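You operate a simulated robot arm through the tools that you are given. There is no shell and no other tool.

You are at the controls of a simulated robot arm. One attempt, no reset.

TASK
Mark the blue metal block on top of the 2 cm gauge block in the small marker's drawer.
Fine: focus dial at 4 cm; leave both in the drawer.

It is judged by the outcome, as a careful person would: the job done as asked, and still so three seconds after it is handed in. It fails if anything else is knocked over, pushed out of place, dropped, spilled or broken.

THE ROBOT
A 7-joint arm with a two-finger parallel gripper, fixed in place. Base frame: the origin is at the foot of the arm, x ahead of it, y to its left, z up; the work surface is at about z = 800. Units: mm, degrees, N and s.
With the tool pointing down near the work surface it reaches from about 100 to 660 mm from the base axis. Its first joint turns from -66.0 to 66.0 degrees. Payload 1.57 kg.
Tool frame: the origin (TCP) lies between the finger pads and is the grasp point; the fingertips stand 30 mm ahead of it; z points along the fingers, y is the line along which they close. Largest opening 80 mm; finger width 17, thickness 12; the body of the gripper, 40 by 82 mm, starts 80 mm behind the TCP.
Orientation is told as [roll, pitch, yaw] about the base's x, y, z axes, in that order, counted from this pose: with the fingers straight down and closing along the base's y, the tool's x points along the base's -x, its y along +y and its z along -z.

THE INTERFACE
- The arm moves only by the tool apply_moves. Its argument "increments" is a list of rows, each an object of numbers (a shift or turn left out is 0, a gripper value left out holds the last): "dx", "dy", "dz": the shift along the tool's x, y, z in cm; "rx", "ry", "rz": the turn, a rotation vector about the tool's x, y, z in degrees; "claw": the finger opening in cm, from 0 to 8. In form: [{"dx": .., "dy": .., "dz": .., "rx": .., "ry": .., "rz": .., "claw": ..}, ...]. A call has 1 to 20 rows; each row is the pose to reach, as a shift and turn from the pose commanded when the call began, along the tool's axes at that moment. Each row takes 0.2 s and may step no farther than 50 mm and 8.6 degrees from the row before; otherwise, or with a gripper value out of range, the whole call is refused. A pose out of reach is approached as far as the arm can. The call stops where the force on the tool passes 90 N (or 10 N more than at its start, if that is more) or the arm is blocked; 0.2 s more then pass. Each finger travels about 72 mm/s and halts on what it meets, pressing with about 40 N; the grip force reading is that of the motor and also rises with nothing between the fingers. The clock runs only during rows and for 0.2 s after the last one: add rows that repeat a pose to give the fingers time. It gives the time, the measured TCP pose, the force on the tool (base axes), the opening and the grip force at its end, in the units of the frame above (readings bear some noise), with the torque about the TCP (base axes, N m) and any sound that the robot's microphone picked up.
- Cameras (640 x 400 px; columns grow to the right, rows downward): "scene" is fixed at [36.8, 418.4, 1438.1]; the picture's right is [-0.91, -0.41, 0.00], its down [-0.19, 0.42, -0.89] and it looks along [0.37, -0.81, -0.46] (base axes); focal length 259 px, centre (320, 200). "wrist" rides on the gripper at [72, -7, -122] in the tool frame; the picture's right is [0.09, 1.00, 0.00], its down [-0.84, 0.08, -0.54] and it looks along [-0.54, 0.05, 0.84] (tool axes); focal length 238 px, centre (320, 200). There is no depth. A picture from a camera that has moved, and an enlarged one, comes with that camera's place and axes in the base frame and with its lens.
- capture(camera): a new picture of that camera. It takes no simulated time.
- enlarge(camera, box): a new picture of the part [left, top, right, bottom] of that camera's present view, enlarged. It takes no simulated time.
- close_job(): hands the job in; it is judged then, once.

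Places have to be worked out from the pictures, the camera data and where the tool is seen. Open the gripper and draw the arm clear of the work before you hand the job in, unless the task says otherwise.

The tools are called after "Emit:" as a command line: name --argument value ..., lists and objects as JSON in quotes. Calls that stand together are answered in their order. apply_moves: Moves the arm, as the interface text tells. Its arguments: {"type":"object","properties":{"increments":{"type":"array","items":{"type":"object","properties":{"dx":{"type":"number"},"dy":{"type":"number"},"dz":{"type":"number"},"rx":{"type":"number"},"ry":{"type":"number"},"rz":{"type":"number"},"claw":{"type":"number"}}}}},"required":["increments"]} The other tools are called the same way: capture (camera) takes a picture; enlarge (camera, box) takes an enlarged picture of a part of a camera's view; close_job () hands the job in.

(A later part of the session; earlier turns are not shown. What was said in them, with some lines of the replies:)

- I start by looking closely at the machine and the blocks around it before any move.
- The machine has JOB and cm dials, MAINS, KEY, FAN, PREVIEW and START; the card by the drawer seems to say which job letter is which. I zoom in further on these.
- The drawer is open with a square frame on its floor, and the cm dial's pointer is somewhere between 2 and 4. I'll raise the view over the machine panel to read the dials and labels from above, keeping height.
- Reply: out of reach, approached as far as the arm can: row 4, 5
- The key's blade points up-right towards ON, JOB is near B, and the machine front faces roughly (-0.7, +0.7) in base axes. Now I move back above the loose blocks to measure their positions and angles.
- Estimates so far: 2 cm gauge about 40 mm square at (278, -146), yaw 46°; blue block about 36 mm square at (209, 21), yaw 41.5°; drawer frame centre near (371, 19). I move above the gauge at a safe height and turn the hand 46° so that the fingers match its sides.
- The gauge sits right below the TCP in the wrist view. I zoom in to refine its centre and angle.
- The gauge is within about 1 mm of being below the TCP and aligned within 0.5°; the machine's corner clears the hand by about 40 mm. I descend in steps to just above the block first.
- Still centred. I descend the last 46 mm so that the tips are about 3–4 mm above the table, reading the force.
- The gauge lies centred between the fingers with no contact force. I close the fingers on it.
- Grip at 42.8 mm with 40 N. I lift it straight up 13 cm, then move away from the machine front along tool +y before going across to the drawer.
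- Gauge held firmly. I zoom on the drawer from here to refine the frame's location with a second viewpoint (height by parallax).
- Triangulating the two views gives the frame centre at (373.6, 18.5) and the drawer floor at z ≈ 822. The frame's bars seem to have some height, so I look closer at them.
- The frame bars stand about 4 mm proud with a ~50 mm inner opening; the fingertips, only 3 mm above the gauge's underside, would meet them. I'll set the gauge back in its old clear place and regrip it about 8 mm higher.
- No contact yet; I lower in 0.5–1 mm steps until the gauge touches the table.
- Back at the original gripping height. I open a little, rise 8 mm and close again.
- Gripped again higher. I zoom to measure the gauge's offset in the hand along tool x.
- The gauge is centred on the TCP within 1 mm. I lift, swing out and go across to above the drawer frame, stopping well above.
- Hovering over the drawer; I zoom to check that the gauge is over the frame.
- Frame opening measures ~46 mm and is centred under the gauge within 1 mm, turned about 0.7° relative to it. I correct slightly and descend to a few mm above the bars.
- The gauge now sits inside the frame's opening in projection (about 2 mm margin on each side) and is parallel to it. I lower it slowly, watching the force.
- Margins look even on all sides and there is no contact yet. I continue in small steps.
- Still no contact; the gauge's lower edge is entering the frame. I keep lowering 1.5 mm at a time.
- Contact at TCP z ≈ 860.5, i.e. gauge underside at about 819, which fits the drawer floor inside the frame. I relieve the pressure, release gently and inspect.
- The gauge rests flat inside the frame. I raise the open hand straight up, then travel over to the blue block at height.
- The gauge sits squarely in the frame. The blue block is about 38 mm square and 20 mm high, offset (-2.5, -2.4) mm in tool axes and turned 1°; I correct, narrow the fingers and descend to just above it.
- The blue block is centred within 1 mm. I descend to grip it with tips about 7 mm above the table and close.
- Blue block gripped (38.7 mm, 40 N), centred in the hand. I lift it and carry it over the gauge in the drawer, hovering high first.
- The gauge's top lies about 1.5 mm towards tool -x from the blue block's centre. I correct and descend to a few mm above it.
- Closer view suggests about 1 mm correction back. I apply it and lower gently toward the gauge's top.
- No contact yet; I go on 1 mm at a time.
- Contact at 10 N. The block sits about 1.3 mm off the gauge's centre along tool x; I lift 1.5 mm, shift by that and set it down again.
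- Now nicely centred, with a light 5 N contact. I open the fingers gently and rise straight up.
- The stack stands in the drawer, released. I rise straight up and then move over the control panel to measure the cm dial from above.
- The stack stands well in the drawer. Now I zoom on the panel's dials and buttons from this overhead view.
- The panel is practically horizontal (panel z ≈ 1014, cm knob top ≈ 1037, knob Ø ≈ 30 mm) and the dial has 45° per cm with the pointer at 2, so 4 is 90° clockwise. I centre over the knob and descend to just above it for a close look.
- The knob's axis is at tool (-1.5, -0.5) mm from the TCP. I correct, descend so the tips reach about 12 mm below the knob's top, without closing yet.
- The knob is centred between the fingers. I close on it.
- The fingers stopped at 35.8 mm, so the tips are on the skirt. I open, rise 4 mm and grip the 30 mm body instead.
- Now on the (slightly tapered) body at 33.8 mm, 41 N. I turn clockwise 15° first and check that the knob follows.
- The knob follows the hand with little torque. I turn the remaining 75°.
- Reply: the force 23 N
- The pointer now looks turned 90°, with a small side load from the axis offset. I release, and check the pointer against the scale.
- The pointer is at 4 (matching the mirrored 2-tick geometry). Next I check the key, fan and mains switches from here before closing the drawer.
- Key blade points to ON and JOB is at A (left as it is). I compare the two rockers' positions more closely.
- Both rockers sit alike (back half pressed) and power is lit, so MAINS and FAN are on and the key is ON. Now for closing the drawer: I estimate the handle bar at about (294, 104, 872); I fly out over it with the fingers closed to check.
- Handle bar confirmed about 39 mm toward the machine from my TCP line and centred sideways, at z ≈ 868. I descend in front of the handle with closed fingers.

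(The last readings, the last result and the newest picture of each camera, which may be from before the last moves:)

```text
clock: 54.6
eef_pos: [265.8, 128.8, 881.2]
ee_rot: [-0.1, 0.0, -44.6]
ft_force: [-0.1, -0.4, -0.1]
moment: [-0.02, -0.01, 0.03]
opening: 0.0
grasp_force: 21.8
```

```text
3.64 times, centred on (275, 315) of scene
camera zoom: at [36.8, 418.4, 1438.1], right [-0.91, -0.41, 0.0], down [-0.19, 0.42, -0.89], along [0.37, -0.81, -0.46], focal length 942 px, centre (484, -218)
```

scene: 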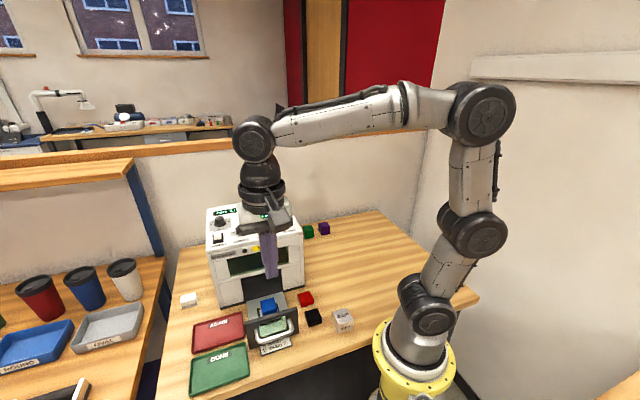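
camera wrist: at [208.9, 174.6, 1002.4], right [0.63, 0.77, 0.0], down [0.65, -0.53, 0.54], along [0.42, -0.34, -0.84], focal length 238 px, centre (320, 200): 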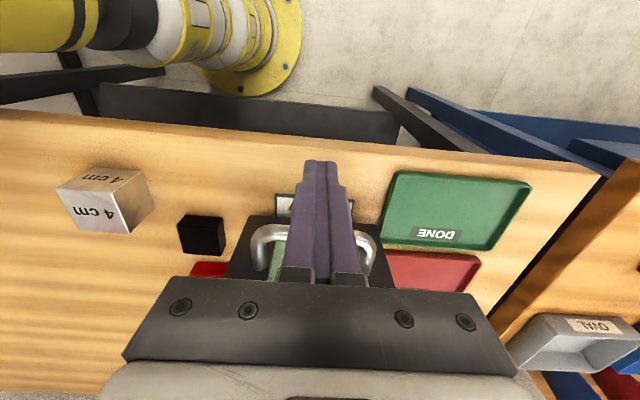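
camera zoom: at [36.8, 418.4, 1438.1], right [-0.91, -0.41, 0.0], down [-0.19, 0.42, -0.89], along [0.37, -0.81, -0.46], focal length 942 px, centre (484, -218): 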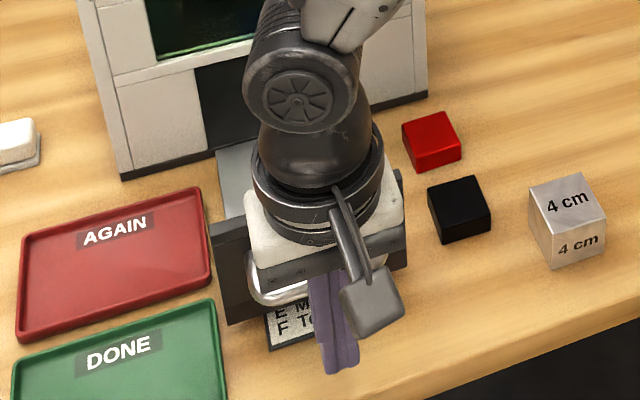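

The fingers stand in front of the handle bar. I push slowly along tool -x to make contact and start the drawer moving.

Emit:
apply_moves --increments '[{"dx": -0.8}, {"dx": -1.6}, {"dx": -2.2}, {"dx": -2.7}, {"dx": -3.2}, {"dx": -3.7}, {"dx": -4.2}]'

Emit:
enlarge --camera "scene" --box '[215, 260, 335, 370]'

```text
clock: 56.2
eef_pos: [295.0, 98.9, 881.7]
ee_rot: [0.0, 0.0, -44.6]
ft_force: [-1.0, 1.2, -1.3]
moment: [0.02, -0.03, -0.03]
opening: 0.0
grasp_force: 21.2
```

```text
3.64 times, centred on (275, 315) of scene
camera zoom: at [36.8, 418.4, 1438.1], right [-0.91, -0.41, 0.0], down [-0.19, 0.42, -0.89], along [0.37, -0.81, -0.46], focal length 942 px, centre (484, -218)
```

zoom: 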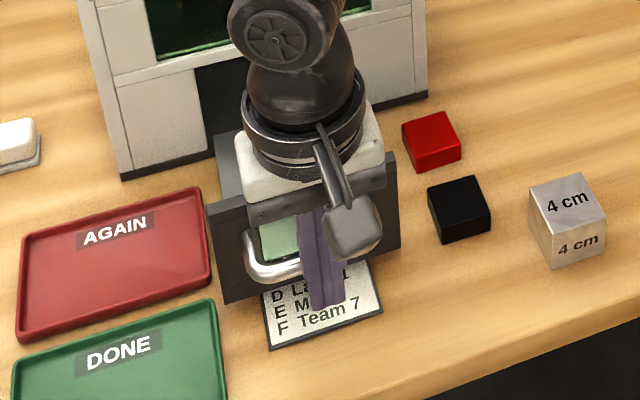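

The drawer moves freely with about 1–2 N. I continue slowly for another 10 cm.

Emit:
apply_moves --increments '[{"dx": -0.8}, {"dx": -1.6}, {"dx": -2.4}, {"dx": -3.2}, {"dx": -4.0}, {"dx": -4.8}, {"dx": -5.6}, {"dx": -6.4}, {"dx": -7.2}, {"dx": -8.0}, {"dx": -8.8}, {"dx": -9.6}, {"dx": -10}]'

Emit:
enlarge --camera "scene" --box '[195, 220, 335, 350]'

Emit:
capture --camera "wrist"

```text
clock: 59.0
eef_pos: [366.9, 29.1, 881.1]
ee_rot: [0.0, 0.0, -44.7]
ft_force: [-0.9, 1.3, -0.3]
moment: [-0.04, 0.0, 0.06]
opening: 0.1
grasp_force: 21.4
```

```text
3.08 times, centred on (265, 285) of scene
camera zoom: at [36.8, 418.4, 1438.1], right [-0.91, -0.41, 0.0], down [-0.19, 0.42, -0.89], along [0.37, -0.81, -0.46], focal length 797 px, centre (489, -62)
```

zoom: 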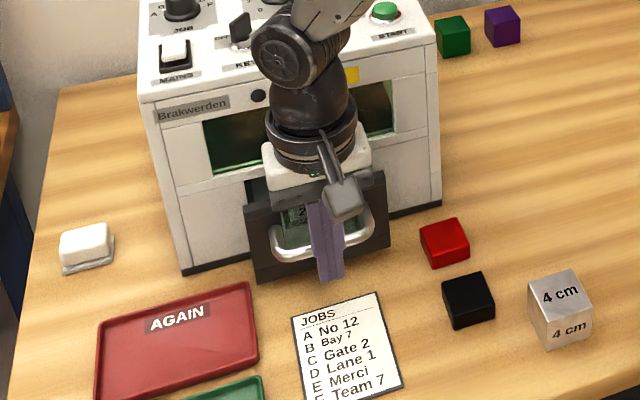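

```text
taken
camera wrist: at [309.7, 73.8, 1003.3], right [0.64, 0.77, 0.0], down [0.65, -0.53, 0.54], along [0.42, -0.34, -0.84], focal length 238 px, centre (320, 200)
```

wrist: 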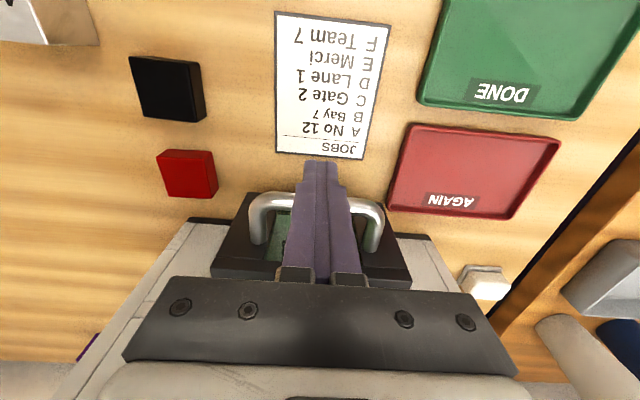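

The list shows job A = "No 12", already on the display; the task names no other job, so it stays. The drawer is nearly in; I push on gently in smaller steps.

Emit:
apply_moves --increments '[{"dx": -0.5}, {"dx": -1.0}, {"dx": -1.5}, {"dx": -2.0}, {"dx": -2.3}]'

Emit:
enlarge --camera "scene" --box '[195, 190, 315, 300]'

```text
clock: 60.2
eef_pos: [382.3, 12.0, 881.4]
ee_rot: [0.0, 0.0, -44.8]
ft_force: [-1.0, 0.6, 0.6]
moment: [0.01, -0.01, 0.02]
opening: 0.0
grasp_force: 21.3
```

```text
3.64 times, centred on (255, 245) of scene
camera zoom: at [36.8, 418.4, 1438.1], right [-0.91, -0.41, 0.0], down [-0.19, 0.42, -0.89], along [0.37, -0.81, -0.46], focal length 942 px, centre (556, 36)
```

zoom: 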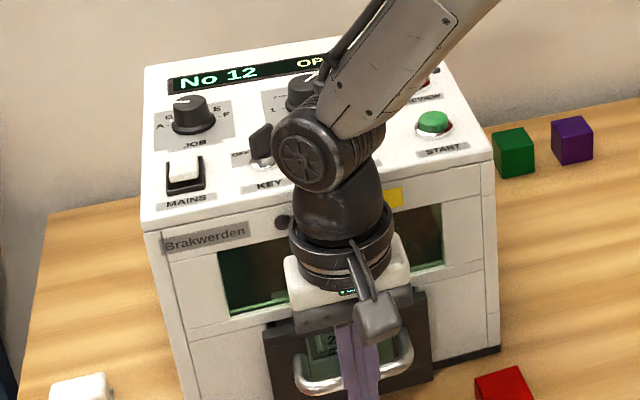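

Display still reads OPEN; I push further in few-mm steps, watching the force.

Emit:
apply_moves --increments '[{"dx": -0.3}, {"dx": -0.6}, {"dx": -0.9}]'

Emit:
enlarge --camera "scene" --box '[195, 190, 315, 300]'

```text
clock: 61.0
eef_pos: [388.8, 6.5, 882.2]
ee_rot: [0.0, 0.0, -44.7]
ft_force: [-0.2, -0.7, -0.3]
moment: [-0.02, 0.02, -0.01]
opening: 0.2
grasp_force: 21.6
```

```text
3.64 times, centred on (255, 245) of scene
camera zoom: at [36.8, 418.4, 1438.1], right [-0.91, -0.41, 0.0], down [-0.19, 0.42, -0.89], along [0.37, -0.81, -0.46], focal length 942 px, centre (556, 36)
```

zoom: 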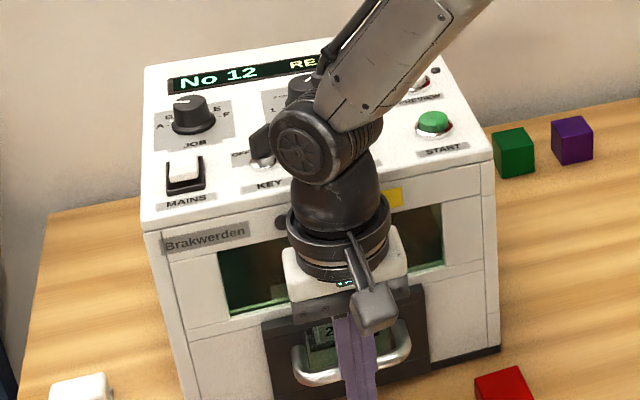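

The display switched to "RE…" (READY). I push 2 mm more to feel whether it is fully home.

Emit:
apply_moves --increments '[{"dx": -0.1}, {"dx": -0.2}, {"dx": -0.2}]'

Emit:
enlarge --camera "scene" --box '[225, 240, 315, 310]'

```text
clock: 61.8
eef_pos: [389.4, 5.3, 881.4]
ee_rot: [-0.1, 0.1, -44.7]
ft_force: [-5.6, 7.7, 2.7]
moment: [0.03, -0.01, 0.01]
opening: 0.0
grasp_force: 21.1
```

```text
5.71 times, centred on (270, 275) of scene
camera zoom: at [36.6, 418.6, 1438.0], right [-0.91, -0.41, 0.0], down [-0.19, 0.41, -0.89], along [0.37, -0.81, -0.46], focal length 1481 px, centre (606, -229)
```

zoom: 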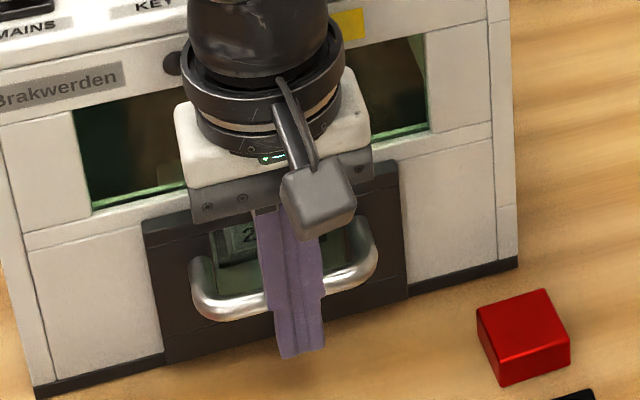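

Resistance of about 10 N: the drawer is home and the display shows READY. I back off from the handle, rise, and look at the display and stack.

Emit:
apply_moves --increments '[{"dx": 1.5}, {"dx": 4}, {"dx": 8}, {"dx": 8, "dz": -4.5}, {"dx": 8, "dz": -9}, {"dx": 8, "dz": -13.5}, {"dx": 8, "dz": -18}, {"dx": 8, "dz": -22.5}, {"dx": 8, "dz": -25}, {"dx": 8, "dz": -25}]'

Emit:
capture --camera "scene"

Emit:
enlarge --camera "scene" --box '[235, 255, 305, 310]'

Emit:
enlarge --camera "wrist" --box '[130, 120, 510, 300]'

```text
clock: 64.0
eef_pos: [333.5, 60.6, 1131.9]
ee_rot: [0.0, -0.1, -44.6]
ft_force: [-2.0, -0.1, 0.5]
moment: [-0.01, 0.02, -0.06]
opening: 0.0
grasp_force: 21.2
```

```text
taken
```

scene: 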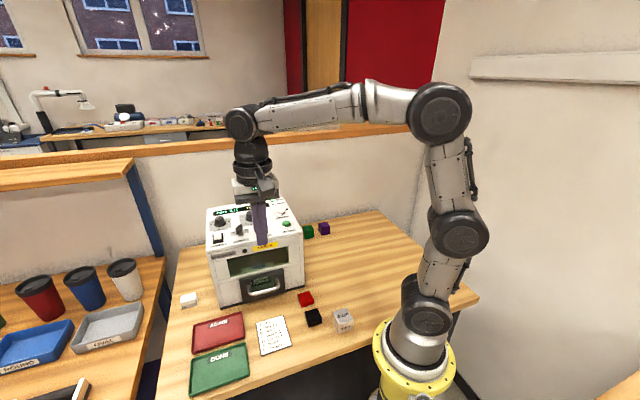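

```text
7.27 times, centred on (270, 282) of scene
camera zoom: at [36.8, 418.4, 1438.1], right [-0.91, -0.41, 0.0], down [-0.19, 0.42, -0.89], along [0.37, -0.81, -0.46], focal length 1885 px, centre (684, -400)
```

zoom: 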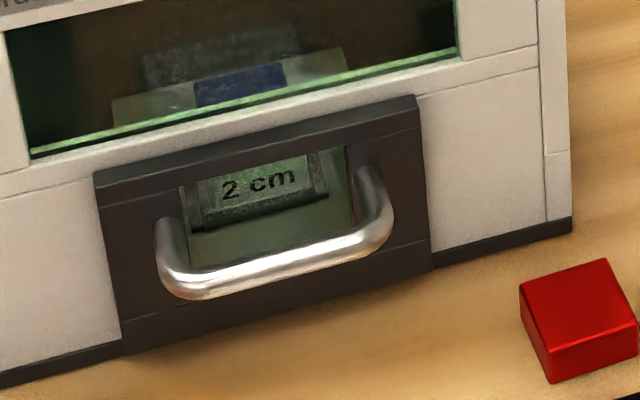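

```text
1.68 times, centred on (320, 210) of wrist
camera zoom: at [276.5, 106.4, 1254.4], right [0.64, 0.77, 0.0], down [0.65, -0.53, 0.54], along [0.42, -0.34, -0.84], focal length 401 px, centre (320, 183)
```

zoom: 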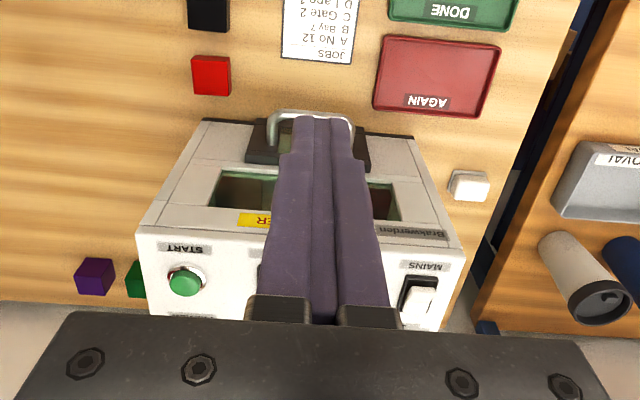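

The drawer is flush, with gauge and blue block visible through the windows. I check the display and LEDs.

Emit:
enlarge --camera "scene" --box '[205, 195, 305, 250]'

Emit:
enlarge --camera "scene" --box '[220, 240, 295, 290]'

```text
6.40 times, centred on (255, 222) of scene
camera zoom: at [36.8, 418.4, 1438.1], right [-0.91, -0.41, 0.0], down [-0.19, 0.42, -0.89], along [0.37, -0.81, -0.46], focal length 1658 px, centre (736, 56)
```

zoom: 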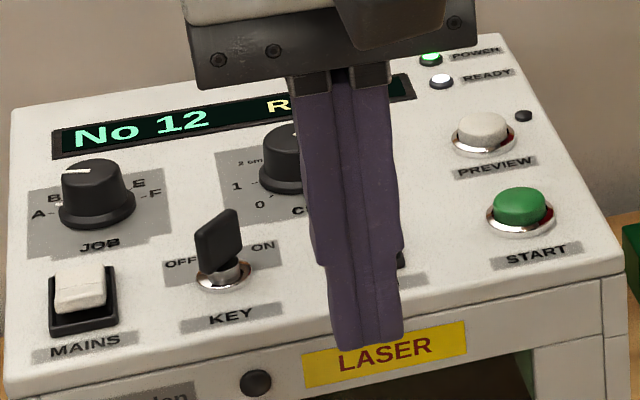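

```text
8.00 times, centred on (258, 265) of scene
camera zoom: at [36.8, 418.4, 1438.1], right [-0.91, -0.41, 0.0], down [-0.19, 0.42, -0.89], along [0.37, -0.81, -0.46], focal length 2073 px, centre (820, -320)
```

zoom: 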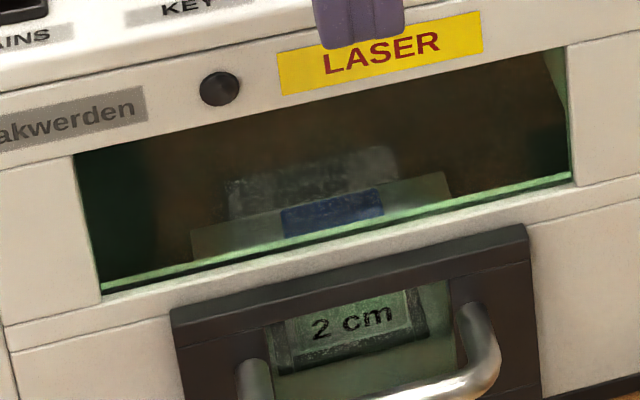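

READY is lit. I move over the START button at height and check alignment before pressing once.

Emit:
apply_moves --increments '[{"dx": -3.6, "dy": -1.9}, {"dx": -7.2, "dy": -3.8}, {"dx": -10.8, "dy": -5.7}, {"dx": -14.4, "dy": -7.6}, {"dx": -17.9, "dy": -9.4}, {"dx": -17.9, "dy": -9.4, "dz": 3}, {"dx": -17.9, "dy": -9.4, "dz": 4}, {"dx": -17.9, "dy": -9.4, "dz": 4}]'

Emit:
capture --camera "wrist"

Emit:
enlarge --camera "scene" --box '[250, 180, 320, 240]'

```text
clock: 65.8
eef_pos: [393.9, -132.5, 1091.2]
ee_rot: [0.0, 0.0, -44.7]
ft_force: [-0.4, -0.9, 0.0]
moment: [0.0, -0.02, -0.01]
opening: 0.3
grasp_force: 21.1
```

```text
taken
camera wrist: at [337.8, -86.7, 1213.1], right [0.63, 0.77, 0.0], down [0.65, -0.53, 0.54], along [0.42, -0.34, -0.84], focal length 238 px, centre (320, 200)
```

wrist: 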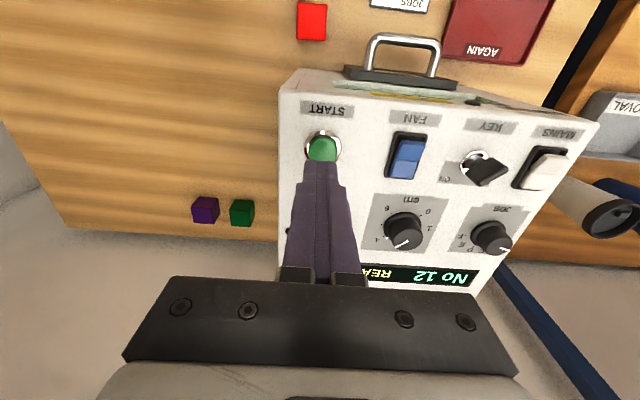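

```text
6.67 times, centred on (285, 210) of scene
camera zoom: at [36.8, 418.4, 1438.1], right [-0.91, -0.41, 0.0], down [-0.19, 0.42, -0.89], along [0.37, -0.81, -0.46], focal length 1728 px, centre (553, 133)
```

zoom: 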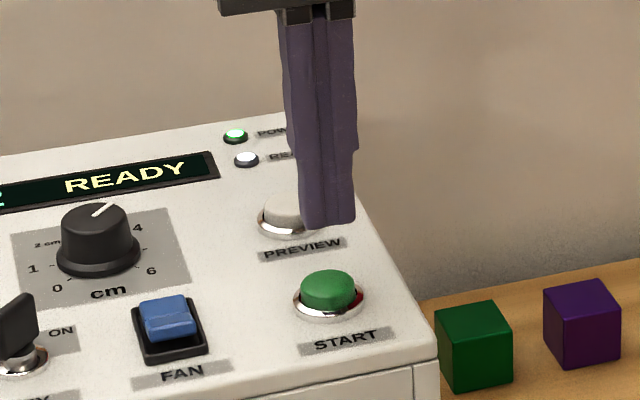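

The display reads READY, and the button lies right below the fingertips. I zoom to confirm the centring.

Emit:
enlarge --camera "wrist" --box '[280, 110, 370, 190]'

```text
5.00 times, centred on (325, 150) of wrist
camera zoom: at [337.8, -86.7, 1213.1], right [0.63, 0.77, 0.0], down [0.65, -0.53, 0.54], along [0.42, -0.34, -0.84], focal length 1192 px, centre (295, 450)
```

zoom: 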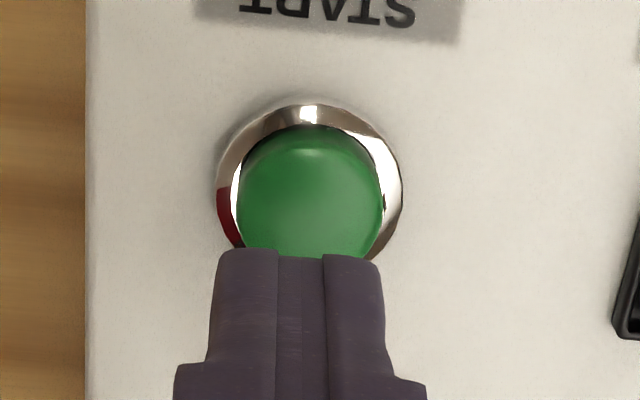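

Button centre is about (0.5, 1.7) mm from the tool axis; I correct it and come down to just above the cap.

Emit:
apply_moves --increments '[{"dx": 0.05, "dy": 0.16, "dz": 1.5}, {"dx": 0.05, "dy": 0.16, "dz": 2.8}, {"dx": 0.05, "dy": 0.16, "dz": 3.3}, {"dx": 0.05, "dy": 0.16, "dz": 3.3}]'

Emit:
enlarge --camera "scene" --box '[250, 190, 310, 240]'

```text
clock: 66.8
eef_pos: [395.8, -129.3, 1059.0]
ee_rot: [0.1, -0.1, -44.7]
ft_force: [2.4, 1.3, 2.6]
moment: [0.0, -0.03, 0.03]
opening: 0.1
grasp_force: 21.4
heard: click
```

```text
8.00 times, centred on (280, 215) of scene
camera zoom: at [36.8, 418.4, 1438.1], right [-0.91, -0.41, 0.0], down [-0.19, 0.42, -0.89], along [0.37, -0.81, -0.46], focal length 2073 px, centre (640, 80)
```

zoom: 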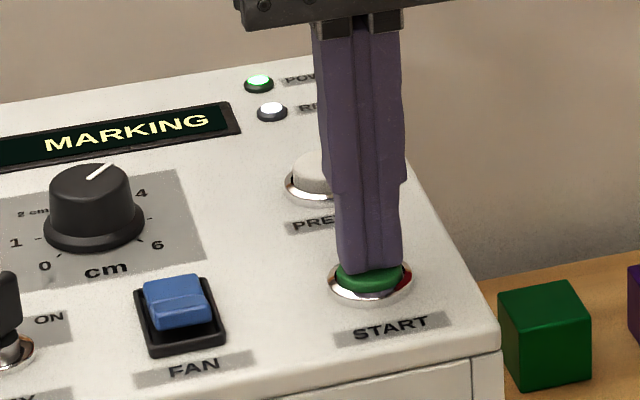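

It clicked and the display says MARKING, so START was pressed. I lift straight off the button and wait, watching the display.

Emit:
apply_moves --increments '[{"dz": -1.5}, {"dz": -4}, {"dz": -7}, {"dz": -7}]'

Emit:
enlarge --camera "scene" --box '[205, 190, 305, 290]'

```text
clock: 67.8
eef_pos: [394.5, -129.5, 1127.7]
ee_rot: [0.0, -0.1, -44.7]
ft_force: [-0.3, 0.2, 0.5]
moment: [-0.01, -0.04, -0.02]
opening: 0.0
grasp_force: 21.4
```

```text
4.00 times, centred on (255, 240) of scene
camera zoom: at [36.8, 418.4, 1438.1], right [-0.91, -0.41, 0.0], down [-0.19, 0.42, -0.89], along [0.37, -0.81, -0.46], focal length 1036 px, centre (580, 40)
```

zoom: 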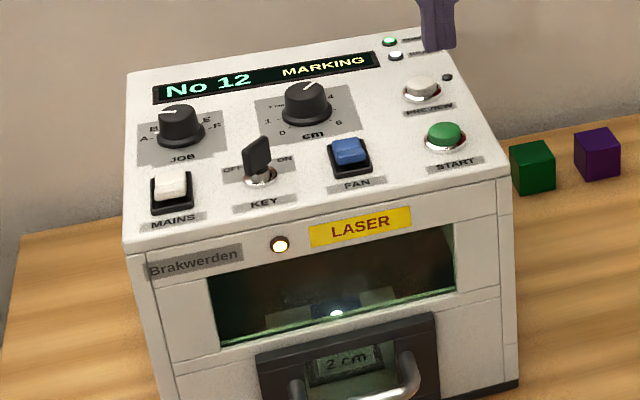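

The laser is running (lamp lit, bright spot on the block). I wait in place by repeating the pose.

Emit:
apply_moves --increments '[{"dz": 0}, {"dz": 0}, {"dz": 0}, {"dz": 0}, {"dz": 0}, {"dz": 0}, {"dz": 0}, {"dz": 0}, {"dz": 0}, {"dz": 0}, {"dz": 0}, {"dz": 0}, {"dz": 0}, {"dz": 0}, {"dz": 0}, {"dz": 0}, {"dz": 0}, {"dz": 0}, {"dz": 0}, {"dz": 0}]'

Emit:
enlarge --camera "scene" --box '[205, 190, 305, 290]'

```text
clock: 72.0
eef_pos: [395.2, -129.0, 1128.2]
ee_rot: [0.0, 0.0, -44.7]
ft_force: [-0.5, -0.1, 0.3]
moment: [-0.01, 0.03, 0.03]
opening: 0.1
grasp_force: 21.3
```

```text
4.00 times, centred on (255, 240) of scene
camera zoom: at [36.8, 418.4, 1438.1], right [-0.91, -0.41, 0.0], down [-0.19, 0.42, -0.89], along [0.37, -0.81, -0.46], focal length 1036 px, centre (580, 40)
```

zoom: 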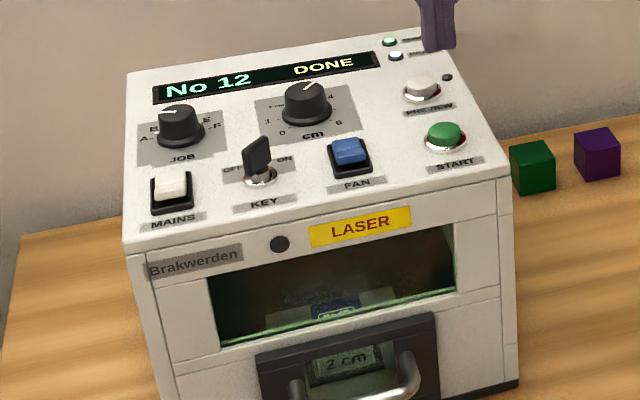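

The display reads DONE and the lamp is off. I inspect the block through the window.

Emit:
enlarge --camera "scene" --box '[240, 250, 300, 295]'

Emit:
enlarge --camera "scene" --box '[275, 258, 300, 278]'

```text
8.89 times, centred on (270, 272) of scene
camera zoom: at [36.8, 418.4, 1438.1], right [-0.91, -0.41, 0.0], down [-0.19, 0.42, -0.89], along [0.37, -0.81, -0.46], focal length 2303 px, centre (764, -444)
```

zoom: 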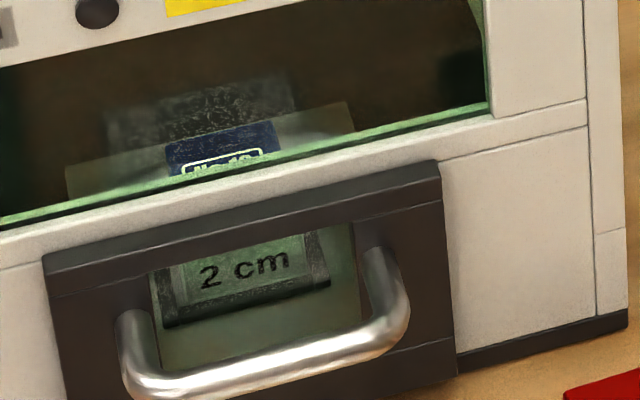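

```text
16.00 times, centred on (288, 268) of scene
camera zoom: at [36.8, 418.4, 1438.1], right [-0.91, -0.41, 0.0], down [-0.19, 0.42, -0.89], along [0.37, -0.81, -0.46], focal length 4146 px, centre (840, -888)
```

zoom: 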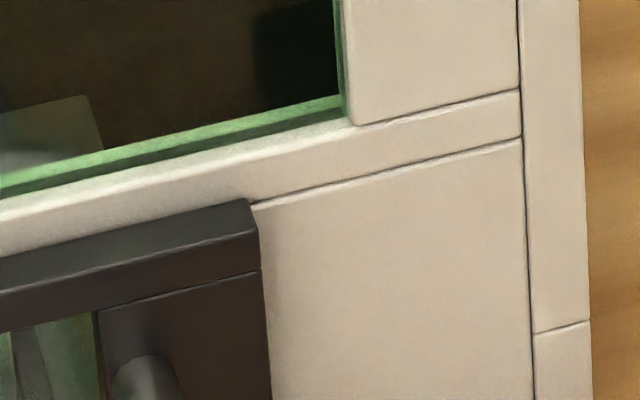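

Emit:
enlarge --camera "scene" --box '[252, 260, 276, 275]'

```text
16.00 times, centred on (264, 268) of scene
camera zoom: at [36.8, 418.4, 1438.1], right [-0.91, -0.41, 0.0], down [-0.19, 0.42, -0.89], along [0.37, -0.81, -0.46], focal length 4146 px, centre (1216, -880)
```

zoom: 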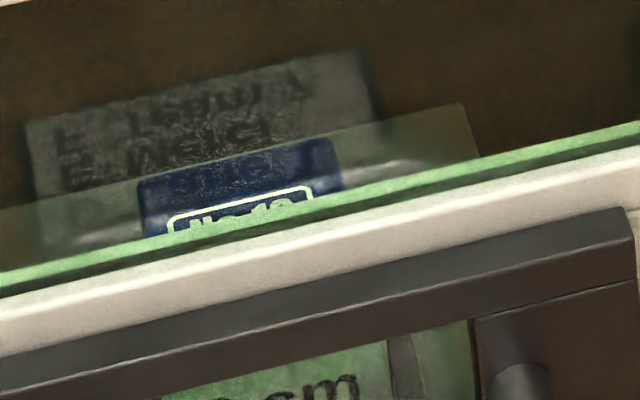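

The mark "No 12" is crisp and framed on the blue block; both remain in the drawer. I open the gripper and withdraw the arm up and away from the machine.

Emit:
apply_moves --increments '[{"dz": -4}, {"dz": -8, "claw": 4}, {"dz": -10, "dx": 3, "dy": 0.8, "claw": 8}, {"dz": -11, "dx": 6.5, "dy": 1.7}, {"dz": -12, "dx": 10.5, "dy": 2.8}, {"dz": -12, "dx": 14.4, "dy": 3.9}, {"dz": -12, "dx": 14.4, "dy": 3.9}, {"dz": -12, "dx": 14.4, "dy": 3.9}]'

Emit:
capture --camera "scene"

Emit:
enlarge --camera "scene" --box '[170, 190, 370, 390]'

```text
clock: 73.8
eef_pos: [320.1, -1.4, 1248.4]
ee_rot: [0.0, 0.0, -44.7]
ft_force: [0.3, -0.4, 0.5]
moment: [0.01, -0.02, -0.01]
opening: 80.2
grasp_force: 0.1
```

```text
taken
```

scene: 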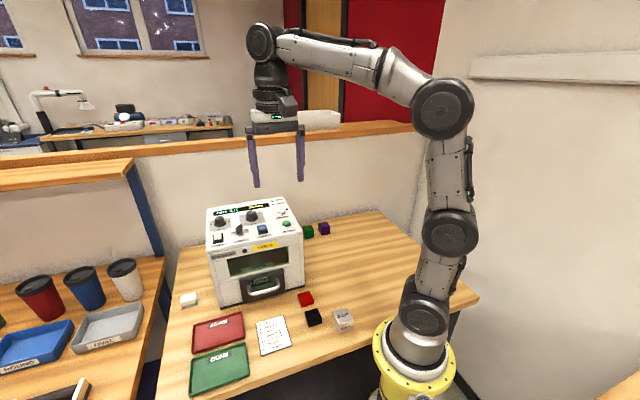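

```text
2.00 times, centred on (270, 290) of scene
camera zoom: at [36.8, 418.4, 1438.1], right [-0.91, -0.41, 0.0], down [-0.19, 0.42, -0.89], along [0.37, -0.81, -0.46], focal length 518 px, centre (420, 20)
```

zoom: 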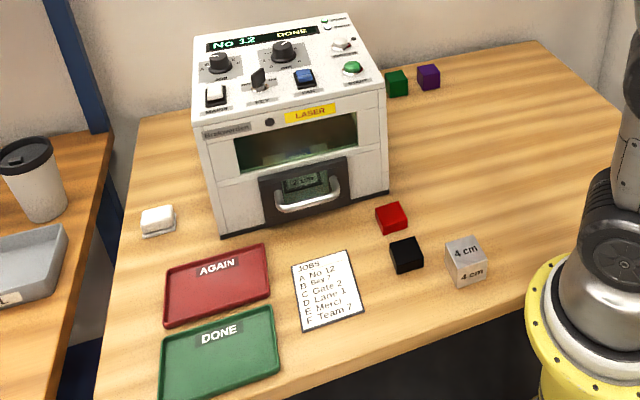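

The marking shows DONE, the gauge and the marked blue block are in the closed drawer, the dial is at 4 cm, and everything else stands where it was; the arm is clear with the gripper open. I hand the job in.

Emit:
close_job

```text
The job is handed in.
```

The blue block is marked. It sits on the 2 cm gauge block in the closed drawer, with the focus dial at 4 cm. The machine's display shows DONE, and the mark I could see through the window ("No 12" in a frame) looked crisp.

You didn't name a text, so I left the job dial at A ("No 12"), where it already was. I pressed START once.

Nothing else on the table was knocked or moved, as far as the final picture shows. The arm is clear with the gripper open, and the job is handed in.
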